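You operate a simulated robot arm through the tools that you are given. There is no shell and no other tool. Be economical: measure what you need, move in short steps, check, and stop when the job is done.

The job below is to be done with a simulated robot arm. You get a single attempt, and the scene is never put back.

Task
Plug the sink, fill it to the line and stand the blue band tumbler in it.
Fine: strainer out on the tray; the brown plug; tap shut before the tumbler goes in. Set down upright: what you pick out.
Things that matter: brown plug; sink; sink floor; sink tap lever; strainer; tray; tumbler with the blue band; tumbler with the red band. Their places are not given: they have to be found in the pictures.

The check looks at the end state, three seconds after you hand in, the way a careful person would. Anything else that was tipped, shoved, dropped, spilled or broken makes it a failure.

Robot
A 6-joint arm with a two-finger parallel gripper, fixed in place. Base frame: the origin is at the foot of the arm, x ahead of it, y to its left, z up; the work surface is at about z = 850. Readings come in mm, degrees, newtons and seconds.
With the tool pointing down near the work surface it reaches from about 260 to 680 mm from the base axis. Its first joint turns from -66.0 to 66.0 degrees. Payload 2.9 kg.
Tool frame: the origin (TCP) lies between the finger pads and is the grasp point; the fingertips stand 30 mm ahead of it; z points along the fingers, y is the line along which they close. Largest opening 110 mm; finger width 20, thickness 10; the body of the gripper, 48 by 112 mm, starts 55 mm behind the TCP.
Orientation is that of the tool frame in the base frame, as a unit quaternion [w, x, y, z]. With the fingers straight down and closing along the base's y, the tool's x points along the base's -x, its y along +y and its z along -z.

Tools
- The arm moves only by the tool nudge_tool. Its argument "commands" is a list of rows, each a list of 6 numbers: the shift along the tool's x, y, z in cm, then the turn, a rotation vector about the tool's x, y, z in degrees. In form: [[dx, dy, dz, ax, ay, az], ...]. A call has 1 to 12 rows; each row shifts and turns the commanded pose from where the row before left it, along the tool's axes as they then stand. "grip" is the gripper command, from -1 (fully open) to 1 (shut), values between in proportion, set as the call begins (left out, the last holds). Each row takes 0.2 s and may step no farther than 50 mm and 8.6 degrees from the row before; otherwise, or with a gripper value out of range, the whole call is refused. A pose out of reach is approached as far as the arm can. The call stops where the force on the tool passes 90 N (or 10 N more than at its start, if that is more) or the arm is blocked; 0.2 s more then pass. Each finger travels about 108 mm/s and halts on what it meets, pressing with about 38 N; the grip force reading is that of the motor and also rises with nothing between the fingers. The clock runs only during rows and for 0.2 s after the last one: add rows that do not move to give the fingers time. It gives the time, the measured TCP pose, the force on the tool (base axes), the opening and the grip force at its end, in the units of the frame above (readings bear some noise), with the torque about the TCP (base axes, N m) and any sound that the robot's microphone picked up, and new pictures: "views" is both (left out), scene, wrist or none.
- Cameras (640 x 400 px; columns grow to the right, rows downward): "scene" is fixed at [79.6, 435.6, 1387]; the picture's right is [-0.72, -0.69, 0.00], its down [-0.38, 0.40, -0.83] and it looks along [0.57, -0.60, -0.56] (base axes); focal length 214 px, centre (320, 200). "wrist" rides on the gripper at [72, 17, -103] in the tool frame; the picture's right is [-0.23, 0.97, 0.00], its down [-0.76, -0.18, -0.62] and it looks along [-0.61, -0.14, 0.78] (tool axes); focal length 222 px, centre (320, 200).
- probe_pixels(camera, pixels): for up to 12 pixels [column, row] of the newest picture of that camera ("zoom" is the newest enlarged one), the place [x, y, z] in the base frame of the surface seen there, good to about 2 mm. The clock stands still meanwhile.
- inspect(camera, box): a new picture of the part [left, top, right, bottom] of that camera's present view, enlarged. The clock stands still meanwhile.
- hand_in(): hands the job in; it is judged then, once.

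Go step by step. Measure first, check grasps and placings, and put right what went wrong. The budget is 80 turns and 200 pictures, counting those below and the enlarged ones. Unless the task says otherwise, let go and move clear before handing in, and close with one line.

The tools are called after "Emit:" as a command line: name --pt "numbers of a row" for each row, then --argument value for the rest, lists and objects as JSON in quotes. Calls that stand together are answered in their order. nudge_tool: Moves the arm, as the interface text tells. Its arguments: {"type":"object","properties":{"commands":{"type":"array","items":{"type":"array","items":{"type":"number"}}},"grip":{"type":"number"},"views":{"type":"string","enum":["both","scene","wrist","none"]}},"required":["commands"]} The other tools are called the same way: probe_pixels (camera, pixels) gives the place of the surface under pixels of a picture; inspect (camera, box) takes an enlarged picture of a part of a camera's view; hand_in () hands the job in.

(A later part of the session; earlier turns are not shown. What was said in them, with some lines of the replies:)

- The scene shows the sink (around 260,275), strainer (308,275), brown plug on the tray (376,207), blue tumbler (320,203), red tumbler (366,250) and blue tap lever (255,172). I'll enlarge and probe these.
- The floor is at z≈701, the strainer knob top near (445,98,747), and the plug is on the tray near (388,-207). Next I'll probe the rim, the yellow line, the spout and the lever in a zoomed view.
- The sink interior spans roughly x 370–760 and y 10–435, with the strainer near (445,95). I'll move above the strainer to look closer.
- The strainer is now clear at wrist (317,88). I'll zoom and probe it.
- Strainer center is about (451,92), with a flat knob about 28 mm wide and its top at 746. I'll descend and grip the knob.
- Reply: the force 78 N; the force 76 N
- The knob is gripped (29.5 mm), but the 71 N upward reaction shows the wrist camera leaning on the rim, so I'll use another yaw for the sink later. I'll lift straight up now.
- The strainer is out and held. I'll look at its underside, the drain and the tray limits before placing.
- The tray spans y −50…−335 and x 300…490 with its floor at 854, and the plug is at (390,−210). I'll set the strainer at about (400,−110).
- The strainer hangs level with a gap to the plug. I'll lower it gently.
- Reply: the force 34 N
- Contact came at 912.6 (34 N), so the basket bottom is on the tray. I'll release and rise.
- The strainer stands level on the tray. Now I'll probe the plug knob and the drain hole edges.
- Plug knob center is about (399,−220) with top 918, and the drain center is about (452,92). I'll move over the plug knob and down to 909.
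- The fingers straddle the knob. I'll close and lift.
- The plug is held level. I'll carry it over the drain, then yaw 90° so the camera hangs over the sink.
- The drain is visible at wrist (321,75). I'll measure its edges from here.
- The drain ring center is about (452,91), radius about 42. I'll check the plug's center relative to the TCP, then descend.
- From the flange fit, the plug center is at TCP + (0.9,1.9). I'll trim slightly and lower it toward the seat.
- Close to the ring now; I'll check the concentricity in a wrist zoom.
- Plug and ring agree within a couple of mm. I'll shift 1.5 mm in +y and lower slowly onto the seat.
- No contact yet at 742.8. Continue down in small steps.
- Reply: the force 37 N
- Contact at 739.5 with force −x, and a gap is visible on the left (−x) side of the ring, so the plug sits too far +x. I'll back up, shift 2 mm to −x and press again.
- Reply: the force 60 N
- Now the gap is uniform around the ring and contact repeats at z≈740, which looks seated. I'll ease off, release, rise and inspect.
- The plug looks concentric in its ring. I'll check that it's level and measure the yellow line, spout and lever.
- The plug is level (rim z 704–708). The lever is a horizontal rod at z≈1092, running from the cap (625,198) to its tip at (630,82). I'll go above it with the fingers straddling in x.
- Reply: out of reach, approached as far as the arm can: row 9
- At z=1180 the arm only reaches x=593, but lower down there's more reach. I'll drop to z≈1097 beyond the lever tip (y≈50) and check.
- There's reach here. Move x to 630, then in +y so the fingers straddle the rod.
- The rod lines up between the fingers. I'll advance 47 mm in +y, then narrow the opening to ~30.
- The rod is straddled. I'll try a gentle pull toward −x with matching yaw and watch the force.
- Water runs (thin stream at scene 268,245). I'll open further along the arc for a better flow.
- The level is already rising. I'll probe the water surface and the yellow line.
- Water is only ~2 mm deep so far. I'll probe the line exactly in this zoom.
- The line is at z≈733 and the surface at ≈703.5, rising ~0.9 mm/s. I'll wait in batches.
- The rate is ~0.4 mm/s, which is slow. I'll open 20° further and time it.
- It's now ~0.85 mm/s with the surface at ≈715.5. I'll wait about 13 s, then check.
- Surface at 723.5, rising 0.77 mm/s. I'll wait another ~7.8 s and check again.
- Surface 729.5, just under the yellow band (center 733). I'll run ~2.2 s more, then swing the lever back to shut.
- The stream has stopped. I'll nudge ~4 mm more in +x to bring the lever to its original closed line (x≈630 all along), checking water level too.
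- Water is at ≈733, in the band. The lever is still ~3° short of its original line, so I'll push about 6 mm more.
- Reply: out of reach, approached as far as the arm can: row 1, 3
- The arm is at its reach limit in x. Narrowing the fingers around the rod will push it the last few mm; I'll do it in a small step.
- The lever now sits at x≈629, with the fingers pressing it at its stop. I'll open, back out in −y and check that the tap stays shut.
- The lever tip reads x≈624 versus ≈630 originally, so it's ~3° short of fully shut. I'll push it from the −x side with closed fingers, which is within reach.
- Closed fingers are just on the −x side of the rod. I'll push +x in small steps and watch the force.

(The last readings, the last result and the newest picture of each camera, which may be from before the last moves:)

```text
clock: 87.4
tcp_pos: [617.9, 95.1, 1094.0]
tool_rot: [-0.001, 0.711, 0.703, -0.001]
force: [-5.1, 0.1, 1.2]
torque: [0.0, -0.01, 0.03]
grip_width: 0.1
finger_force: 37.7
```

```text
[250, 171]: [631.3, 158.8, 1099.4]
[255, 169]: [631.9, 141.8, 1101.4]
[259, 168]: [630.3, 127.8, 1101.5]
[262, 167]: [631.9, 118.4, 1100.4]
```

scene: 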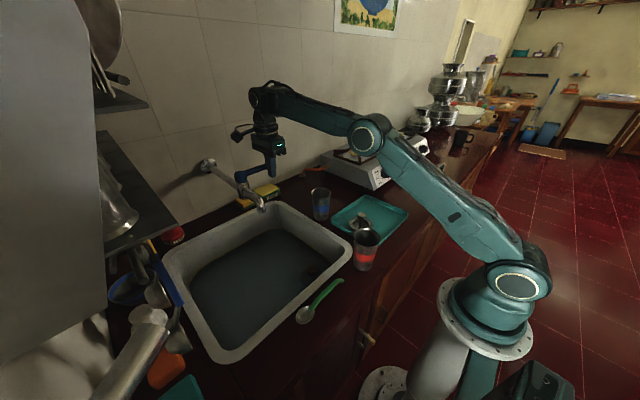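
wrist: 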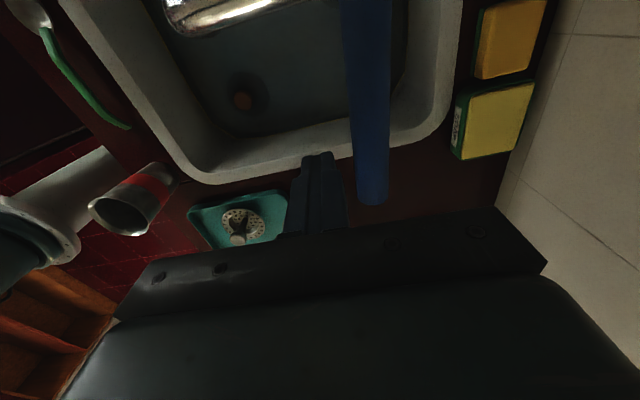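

Rod back at x≈631 with 5 N against the stop: the tap is fully shut. I'll back off and move toward the blue tumbler, opening wide.

Emit:
nudge_tool --pt "0 -2 0 0 0 0" --pt "-2 -4 0 0 0 0" --pt "-4.5 0 0 0 0 0" --pt "-4.5 0 0 0 0 0" --pt "-4 0 0 0 0 0.0" --pt "0 0 0 0 0 -0.6" --grip 1 --views "none"

Emit:
nudge_tool --pt "0 0 0 0 0 0" --pt "0 0 0 0 0 0" --pt "0 0 0 0 0 0" --grip -1

Emit:
inspect --camera "wrist" --box '[220, 80, 420, 205]'

```text
clock: 88.8
tcp_pos: [555.8, -55.6, 1093.6]
tool_rot: [0.0, 0.706, 0.708, 0.0]
force: [-1.3, 0.3, -0.4]
torque: [0.01, 0.0, 0.0]
grip_width: 0.0
finger_force: 37.4
```

```text
clock: 89.6
tcp_pos: [555.4, -54.6, 1095.8]
tool_rot: [0.0, 0.707, 0.707, 0.0]
force: [0.6, 0.7, -1.4]
torque: [-0.01, 0.0, 0.03]
grip_width: 109.9
finger_force: 0.1
```

scene: 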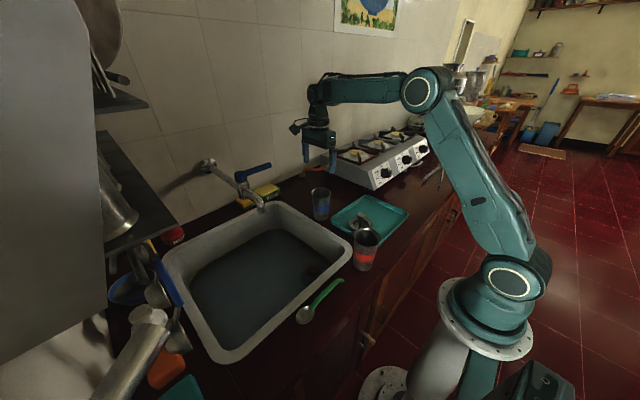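
wrist: 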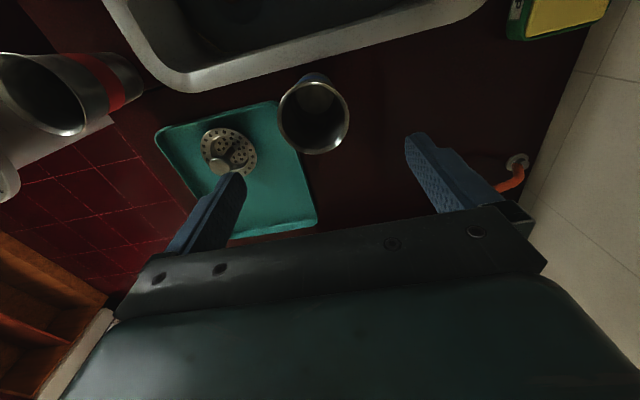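

```text
3.20 times, centred on (320, 142) of wrist
```

zoom: 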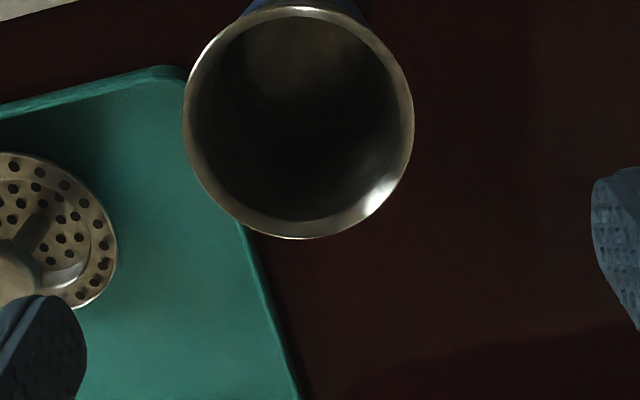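

Tumbler rim is clear in the zoom. I'll probe its rim points for the center.

Emit:
probe_pixels --camera "zoom" --pixels '[[188, 115], [408, 115], [300, 232], [300, 12], [225, 205], [375, 205], [220, 40], [385, 45]]'

Emit:
inspect --camera "scene" --box '[300, 180, 340, 225]'

Emit:
probe_pixels --camera "zoom" --pixels '[[320, 130], [320, 200], [320, 270], [320, 330], [320, 370]]'

```text
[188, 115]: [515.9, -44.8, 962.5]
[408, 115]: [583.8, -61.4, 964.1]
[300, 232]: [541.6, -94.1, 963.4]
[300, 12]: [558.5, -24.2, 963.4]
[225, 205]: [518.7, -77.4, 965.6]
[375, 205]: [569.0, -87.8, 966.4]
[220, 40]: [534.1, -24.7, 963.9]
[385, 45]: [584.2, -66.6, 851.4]
```

```text
8.89 times, centred on (320, 202) of scene
```

zoom: 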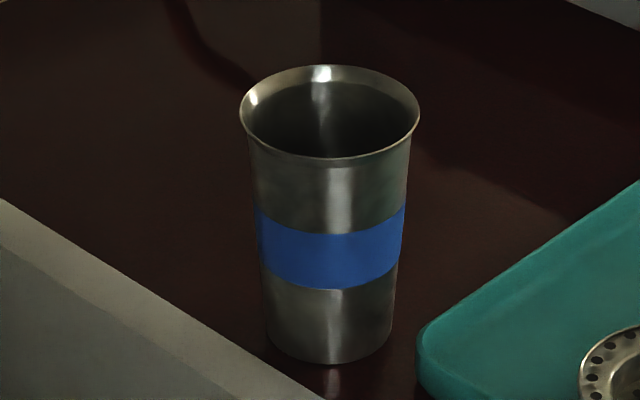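

```text
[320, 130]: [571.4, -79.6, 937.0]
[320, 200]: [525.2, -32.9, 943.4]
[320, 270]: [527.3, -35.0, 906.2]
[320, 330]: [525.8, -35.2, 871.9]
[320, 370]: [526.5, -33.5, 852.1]
```

Rim center ≈ (549.5,−58.5), rim z≈964, radius 36. I'll center over it and descend to TCP z≈920 with fingers wide.

Emit:
nudge_tool --pt "-0.39 -0.57 0 0 0 0" --pt "0 0 4.4 0 0 0" --pt "0 0 4.4 0 0 0" --pt "0 0 4.4 0 0 0" --pt "0 0 4.3 0 0 0" --pt "0 0 0 0 0 0"

Emit:
inspect --camera "scene" --box '[270, 140, 370, 230]'

```text
clock: 91.0
tcp_pos: [550.9, -58.6, 918.3]
tool_rot: [0.0, 0.707, 0.707, -0.001]
force: [0.5, 0.0, -0.4]
torque: [0.01, 0.02, -0.01]
grip_width: 110.1
finger_force: 0.1
```

scene: 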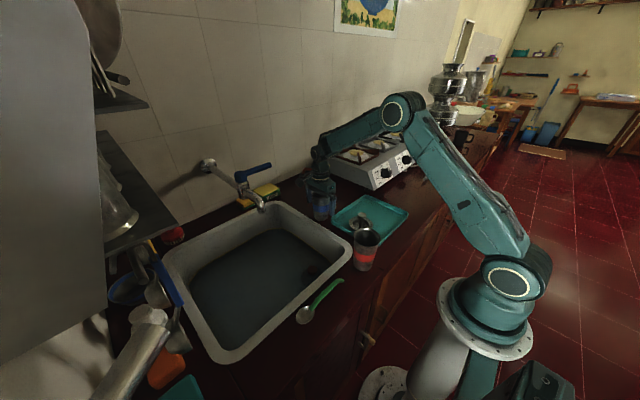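
wrist: 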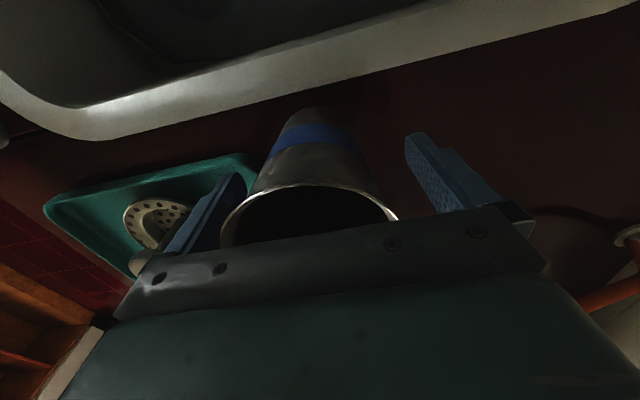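

```text
4.44 times, centred on (320, 185) of scene
```

zoom: 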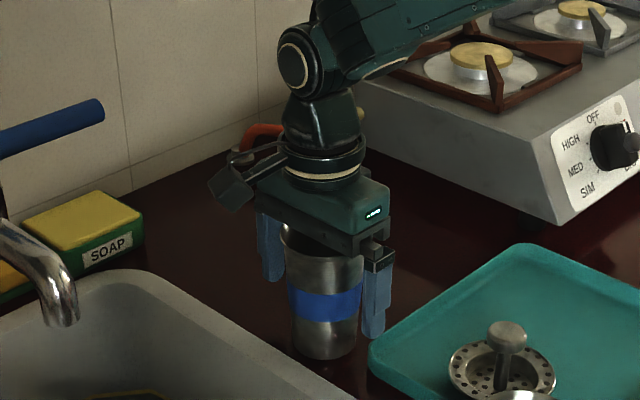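

The tumbler is between the fingers. I'll close, then lift 3 cm and check.

Emit:
nudge_tool --pt "0 0 0 0 0 0" --pt "0 0 0 0 0 0" --pt "0 0 0 0 0 0" --pt "0 0 0 0 0 0" --grip 1 --views "none"

Emit:
nudge_tool --pt "0 0 -1 0 0 0" --pt "0 0 -2 0 0 0" --pt "0 0 0 0 0 0" --views "both"

Emit:
inspect --camera "scene" --box '[270, 140, 370, 230]'

```text
clock: 92.0
tcp_pos: [550.2, -57.2, 919.7]
tool_rot: [0.0, 0.707, 0.707, -0.001]
force: [0.2, 0.6, -0.6]
torque: [0.01, 0.0, -0.01]
grip_width: 79.9
finger_force: 38.1
```

```text
clock: 92.8
tcp_pos: [551.9, -56.9, 947.1]
tool_rot: [0.0, 0.707, 0.707, 0.0]
force: [0.6, 0.3, -0.2]
torque: [-0.01, -0.03, 0.01]
grip_width: 79.6
finger_force: 38.1
```

scene: 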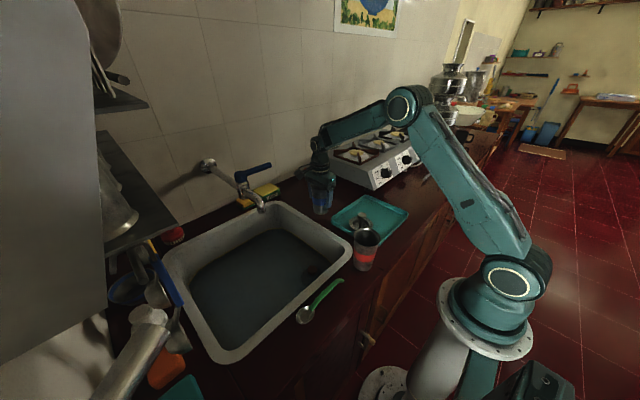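
wrist: 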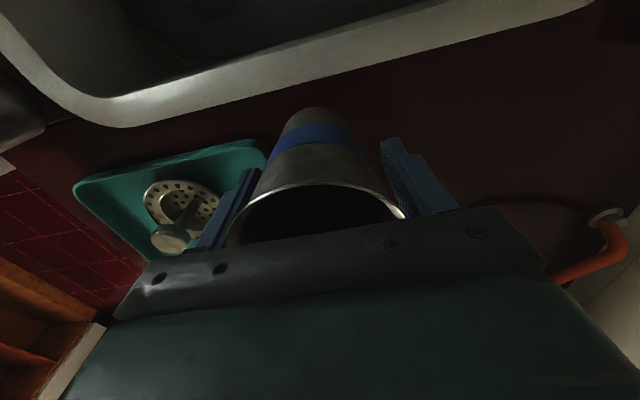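

```text
4.44 times, centred on (320, 185) of scene
```

zoom: 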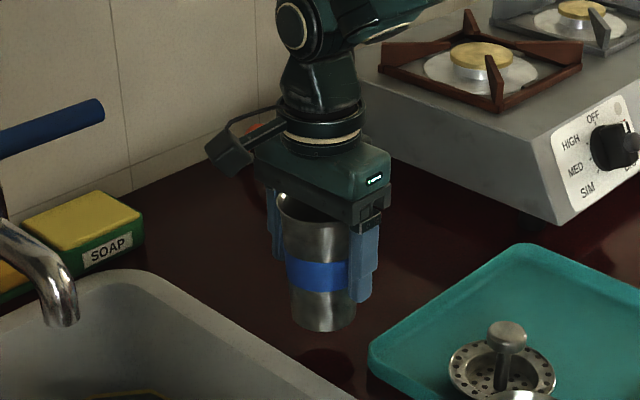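

The tumbler is held upright (gap 79.6 at the rim). I'll lift to 1000 and carry it around the −x side of the spout to (430,280).

Emit:
nudge_tool --pt "0 0 -2.7 0 0 0" --pt "0 0 -2.7 0 0 0" --pt "3.14 -2.44 0 0 0 0" --pt "3.14 -2.44 0 0 0 0" --pt "3.14 -2.44 0 0 0 0" --pt "3.14 -2.44 0 0 0 0" --pt "3.14 -2.44 0 0 0 0" --pt "0 0 0 0 0 0" --views "scene"

Emit:
nudge_tool --pt "3.6 0 0 0 0 0" --pt "3.6 0 0 0 0 0" --pt "3.6 0 0 0 0 0" --pt "3.6 0 0 0 0 0" --pt "3.6 0 0 0 0 0" --pt "0 3 0 0 0 0" --pt "0 0 0 0 0 0" --views "both"

Emit:
inspect --camera "scene" --box '[170, 140, 330, 300]'

```text
clock: 94.6
tcp_pos: [428.5, 99.9, 1003.7]
tool_rot: [0.001, 0.707, 0.707, -0.001]
force: [-0.5, 0.4, -0.8]
torque: [0.02, -0.01, -0.04]
grip_width: 79.8
finger_force: 38.8
```

scene: 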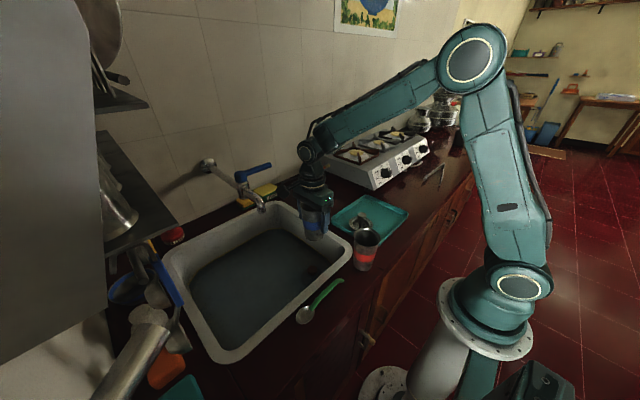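

```text
clock: 96.2
tcp_pos: [460.7, 280.6, 1003.3]
tool_rot: [0.001, 0.707, 0.707, 0.0]
force: [0.0, -0.4, -1.7]
torque: [0.02, 0.02, 0.01]
grip_width: 80.1
finger_force: 37.8
```

scene: 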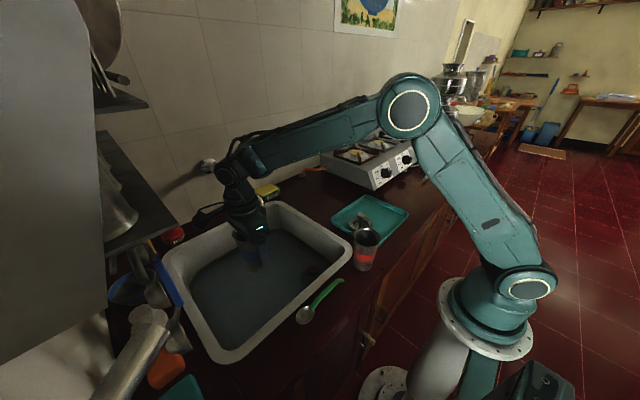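
wrist: 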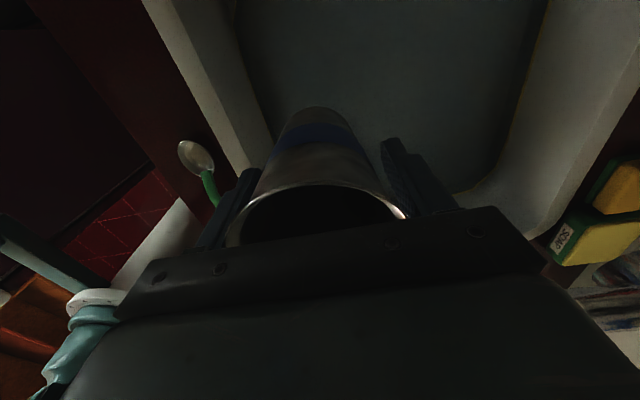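

```text
2.50 times, centred on (250, 220) of scene
```

zoom: 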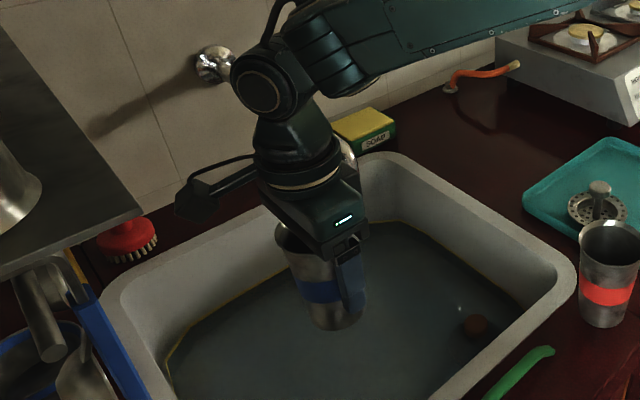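

The tumbler hangs clear over open floor, away from plug and spout. I'll descend to just above the floor (TCP ≈785).

Emit:
nudge_tool --pt "0 0 4.4 0 0 0" --pt "0 0 4.4 0 0 0" --pt "0 0 4.4 0 0 0" --pt "0 0 4.4 0 0 0" --pt "0 0 3.0 0 0 0" --pt "0 0 1.2 0 0 0" --pt "0 0 0 0 0 0" --views "both"

Emit:
inspect --camera "scene" --box '[170, 140, 330, 300]'

```text
clock: 97.8
tcp_pos: [459.4, 280.7, 783.5]
tool_rot: [0.0, 0.707, 0.708, 0.0]
force: [-0.3, 0.2, -0.4]
torque: [0.0, 0.06, -0.02]
grip_width: 79.5
finger_force: 38.0
```

scene: 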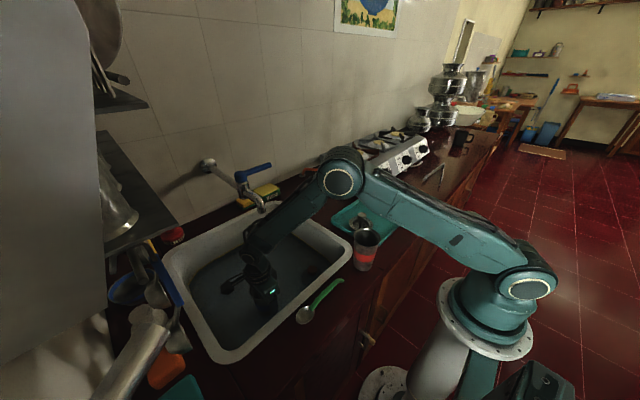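
wrist: 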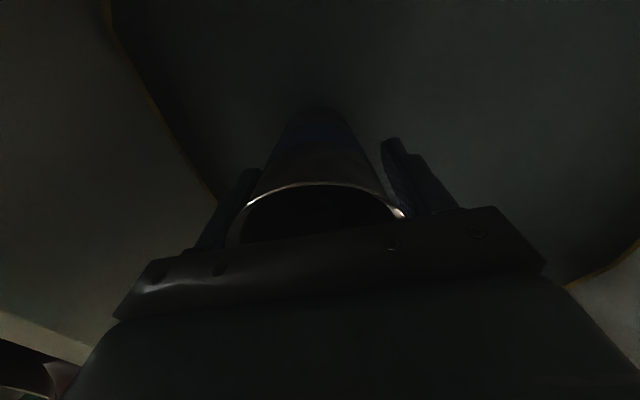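

```text
2.50 times, centred on (250, 220) of scene
```

zoom: 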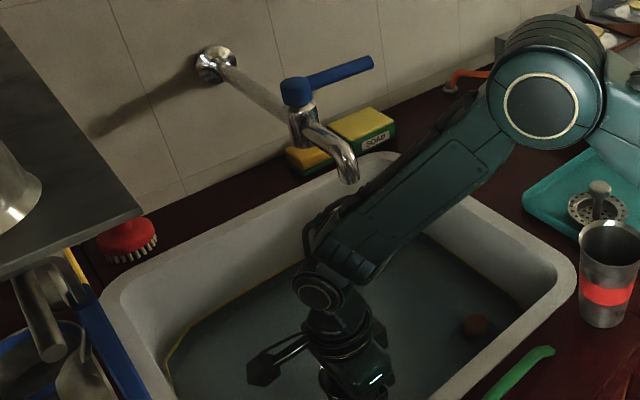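

All clear with no force. I'll lower in small steps to touch the floor (expected TCP ≈768).

Emit:
nudge_tool --pt "0 0 0.5 0 0 0" --pt "0 0 0.5 0 0 0" --pt "0 0 0.25 0 0 0" --pt "0 0 0.2 0 0 0" --pt "0 0 0 0 0 0" --views "none"

```text
clock: 99.0
tcp_pos: [459.6, 279.6, 769.6]
tool_rot: [-0.001, 0.707, 0.707, 0.0]
force: [0.0, -0.8, 0.1]
torque: [0.0, 0.0, 0.03]
grip_width: 79.7
finger_force: 36.6
```

Emit:
nudge_tool --pt "0 0 0.15 0 0 0" --pt "0 0 0.15 0 0 0" --pt "0 0 0 0 0 0" --views "none"

```text
clock: 99.8
tcp_pos: [458.5, 279.7, 768.6]
tool_rot: [0.0, 0.707, 0.707, 0.002]
force: [-3.6, -2.3, 12.4]
torque: [-0.14, -0.08, -0.07]
grip_width: 79.7
finger_force: 37.7
```

Floor contact at 768.6 (12 N). I'll release, wait, and lift straight up.

Emit:
nudge_tool --pt "0 0 -0.1 0 0 0" --pt "0 0 0 0 0 0" --views "none"

Emit:
nudge_tool --pt "0 0 0 0 0 0" --pt "0 0 0 0 0 0" --pt "0 0 0 0 0 0" --grip -1 --views "wrist"

```text
clock: 100.4
tcp_pos: [458.6, 279.8, 767.3]
tool_rot: [0.0, 0.707, 0.707, 0.001]
force: [0.5, 1.0, 4.3]
torque: [0.06, -0.17, 0.04]
grip_width: 79.6
finger_force: 37.8
```

```text
clock: 101.2
tcp_pos: [457.2, 280.3, 768.8]
tool_rot: [0.0, 0.707, 0.707, 0.0]
force: [-0.1, -0.2, -0.1]
torque: [0.0, -0.02, 0.04]
grip_width: 110.0
finger_force: 0.0
```

wrist: 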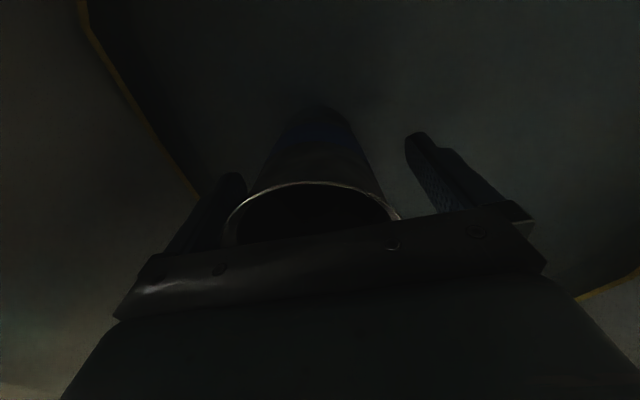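

Fingers are open and the tumbler stands free. I'll lift straight up to about z=1000.

Emit:
nudge_tool --pt "0 0 -1.5 0 0 0" --pt "0 0 -3 0 0 0" --pt "0 0 -4.5 0 0 0" --pt "0 0 -4.5 0 0 0" --pt "0 0 -4.5 0 0 0" --pt "0 0 -4.5 0 0 0" --pt "-2 -3 -2 0 0 0" --pt "-4 -1 -2 0 0 0" --pt "-4.5 0 -1 0 0 0" --pt "-4.5 0 0 0 0 0" --pt "0 0 0 0 0 0" --views "both"

Emit:
inspect --camera "scene" --box '[160, 150, 420, 312]'

```text
clock: 103.6
tcp_pos: [418.9, 129.3, 1042.0]
tool_rot: [0.0, 0.708, 0.707, 0.0]
force: [-0.2, 0.1, 0.2]
torque: [0.0, 0.01, -0.01]
grip_width: 109.9
finger_force: 0.1
```

scene: 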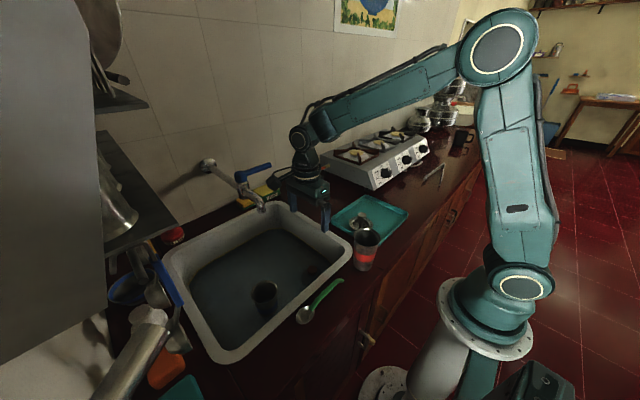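
wrist: 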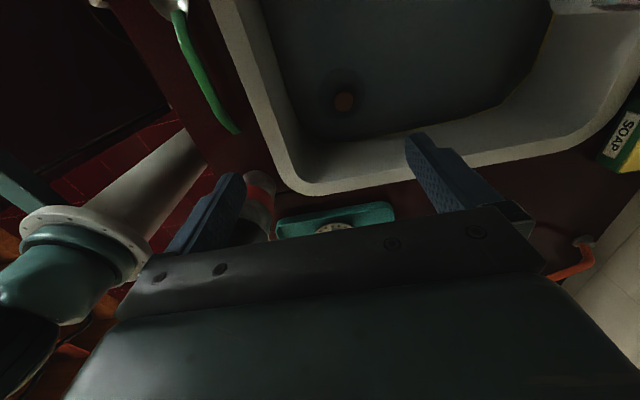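

```text
2.46 times, centred on (290, 231) of scene
```

zoom: 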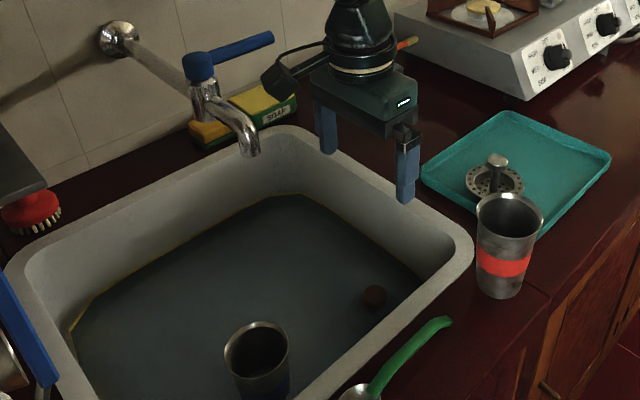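

The tumbler stands upright in the water, the tap shows no stream, and the strainer and red tumbler are in place. I'll verify water level, lever and tumbler rim.

Emit:
probe_pixels --camera "scene" --pixels '[[250, 171], [259, 168], [268, 166], [255, 250], [282, 247], [240, 270], [265, 283], [252, 293], [276, 293], [263, 306], [312, 270], [220, 280]]'

Emit:
inspect --camera "scene" --box '[220, 205, 320, 270]'

Emit:
inspect --camera "scene" --box '[230, 255, 340, 335]'

```text
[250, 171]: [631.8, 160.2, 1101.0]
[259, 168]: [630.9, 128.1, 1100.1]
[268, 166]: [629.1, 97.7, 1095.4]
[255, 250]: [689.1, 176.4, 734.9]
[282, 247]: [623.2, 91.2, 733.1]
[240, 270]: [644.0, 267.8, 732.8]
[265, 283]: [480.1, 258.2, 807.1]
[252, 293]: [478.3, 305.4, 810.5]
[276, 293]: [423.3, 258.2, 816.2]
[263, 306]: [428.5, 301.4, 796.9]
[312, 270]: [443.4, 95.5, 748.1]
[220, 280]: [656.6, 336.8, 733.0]
```

```text
6.15 times, centred on (270, 238) of scene
```

zoom: 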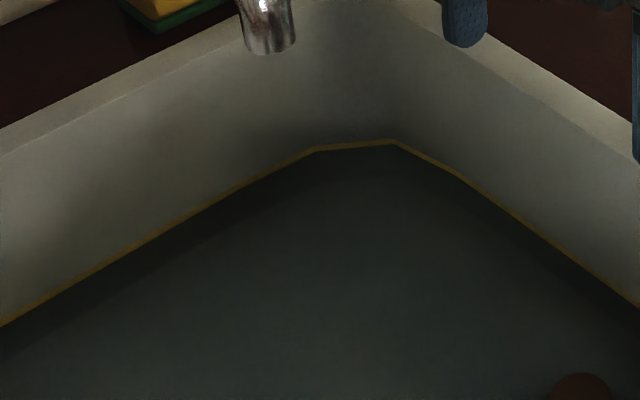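

```text
5.00 times, centred on (285, 295) of scene
```

zoom: 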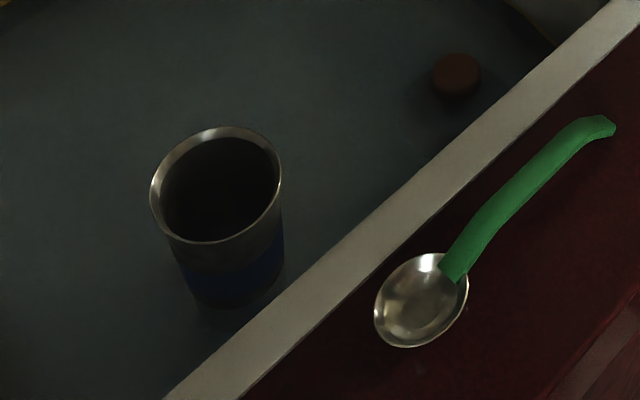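

The water is at the line (≈733) and steady, the lever is back at its closed position (x≈630), the plug is in place and the blue tumbler is upright. The arm is clear, so I'm handing in.

Emit:
hand_in

```text
The job is handed in.
```

I handed the job in with the sink plugged and filled to the line, the tap shut, the strainer upright on the tray, and the blue-band tumbler standing upright in the water.
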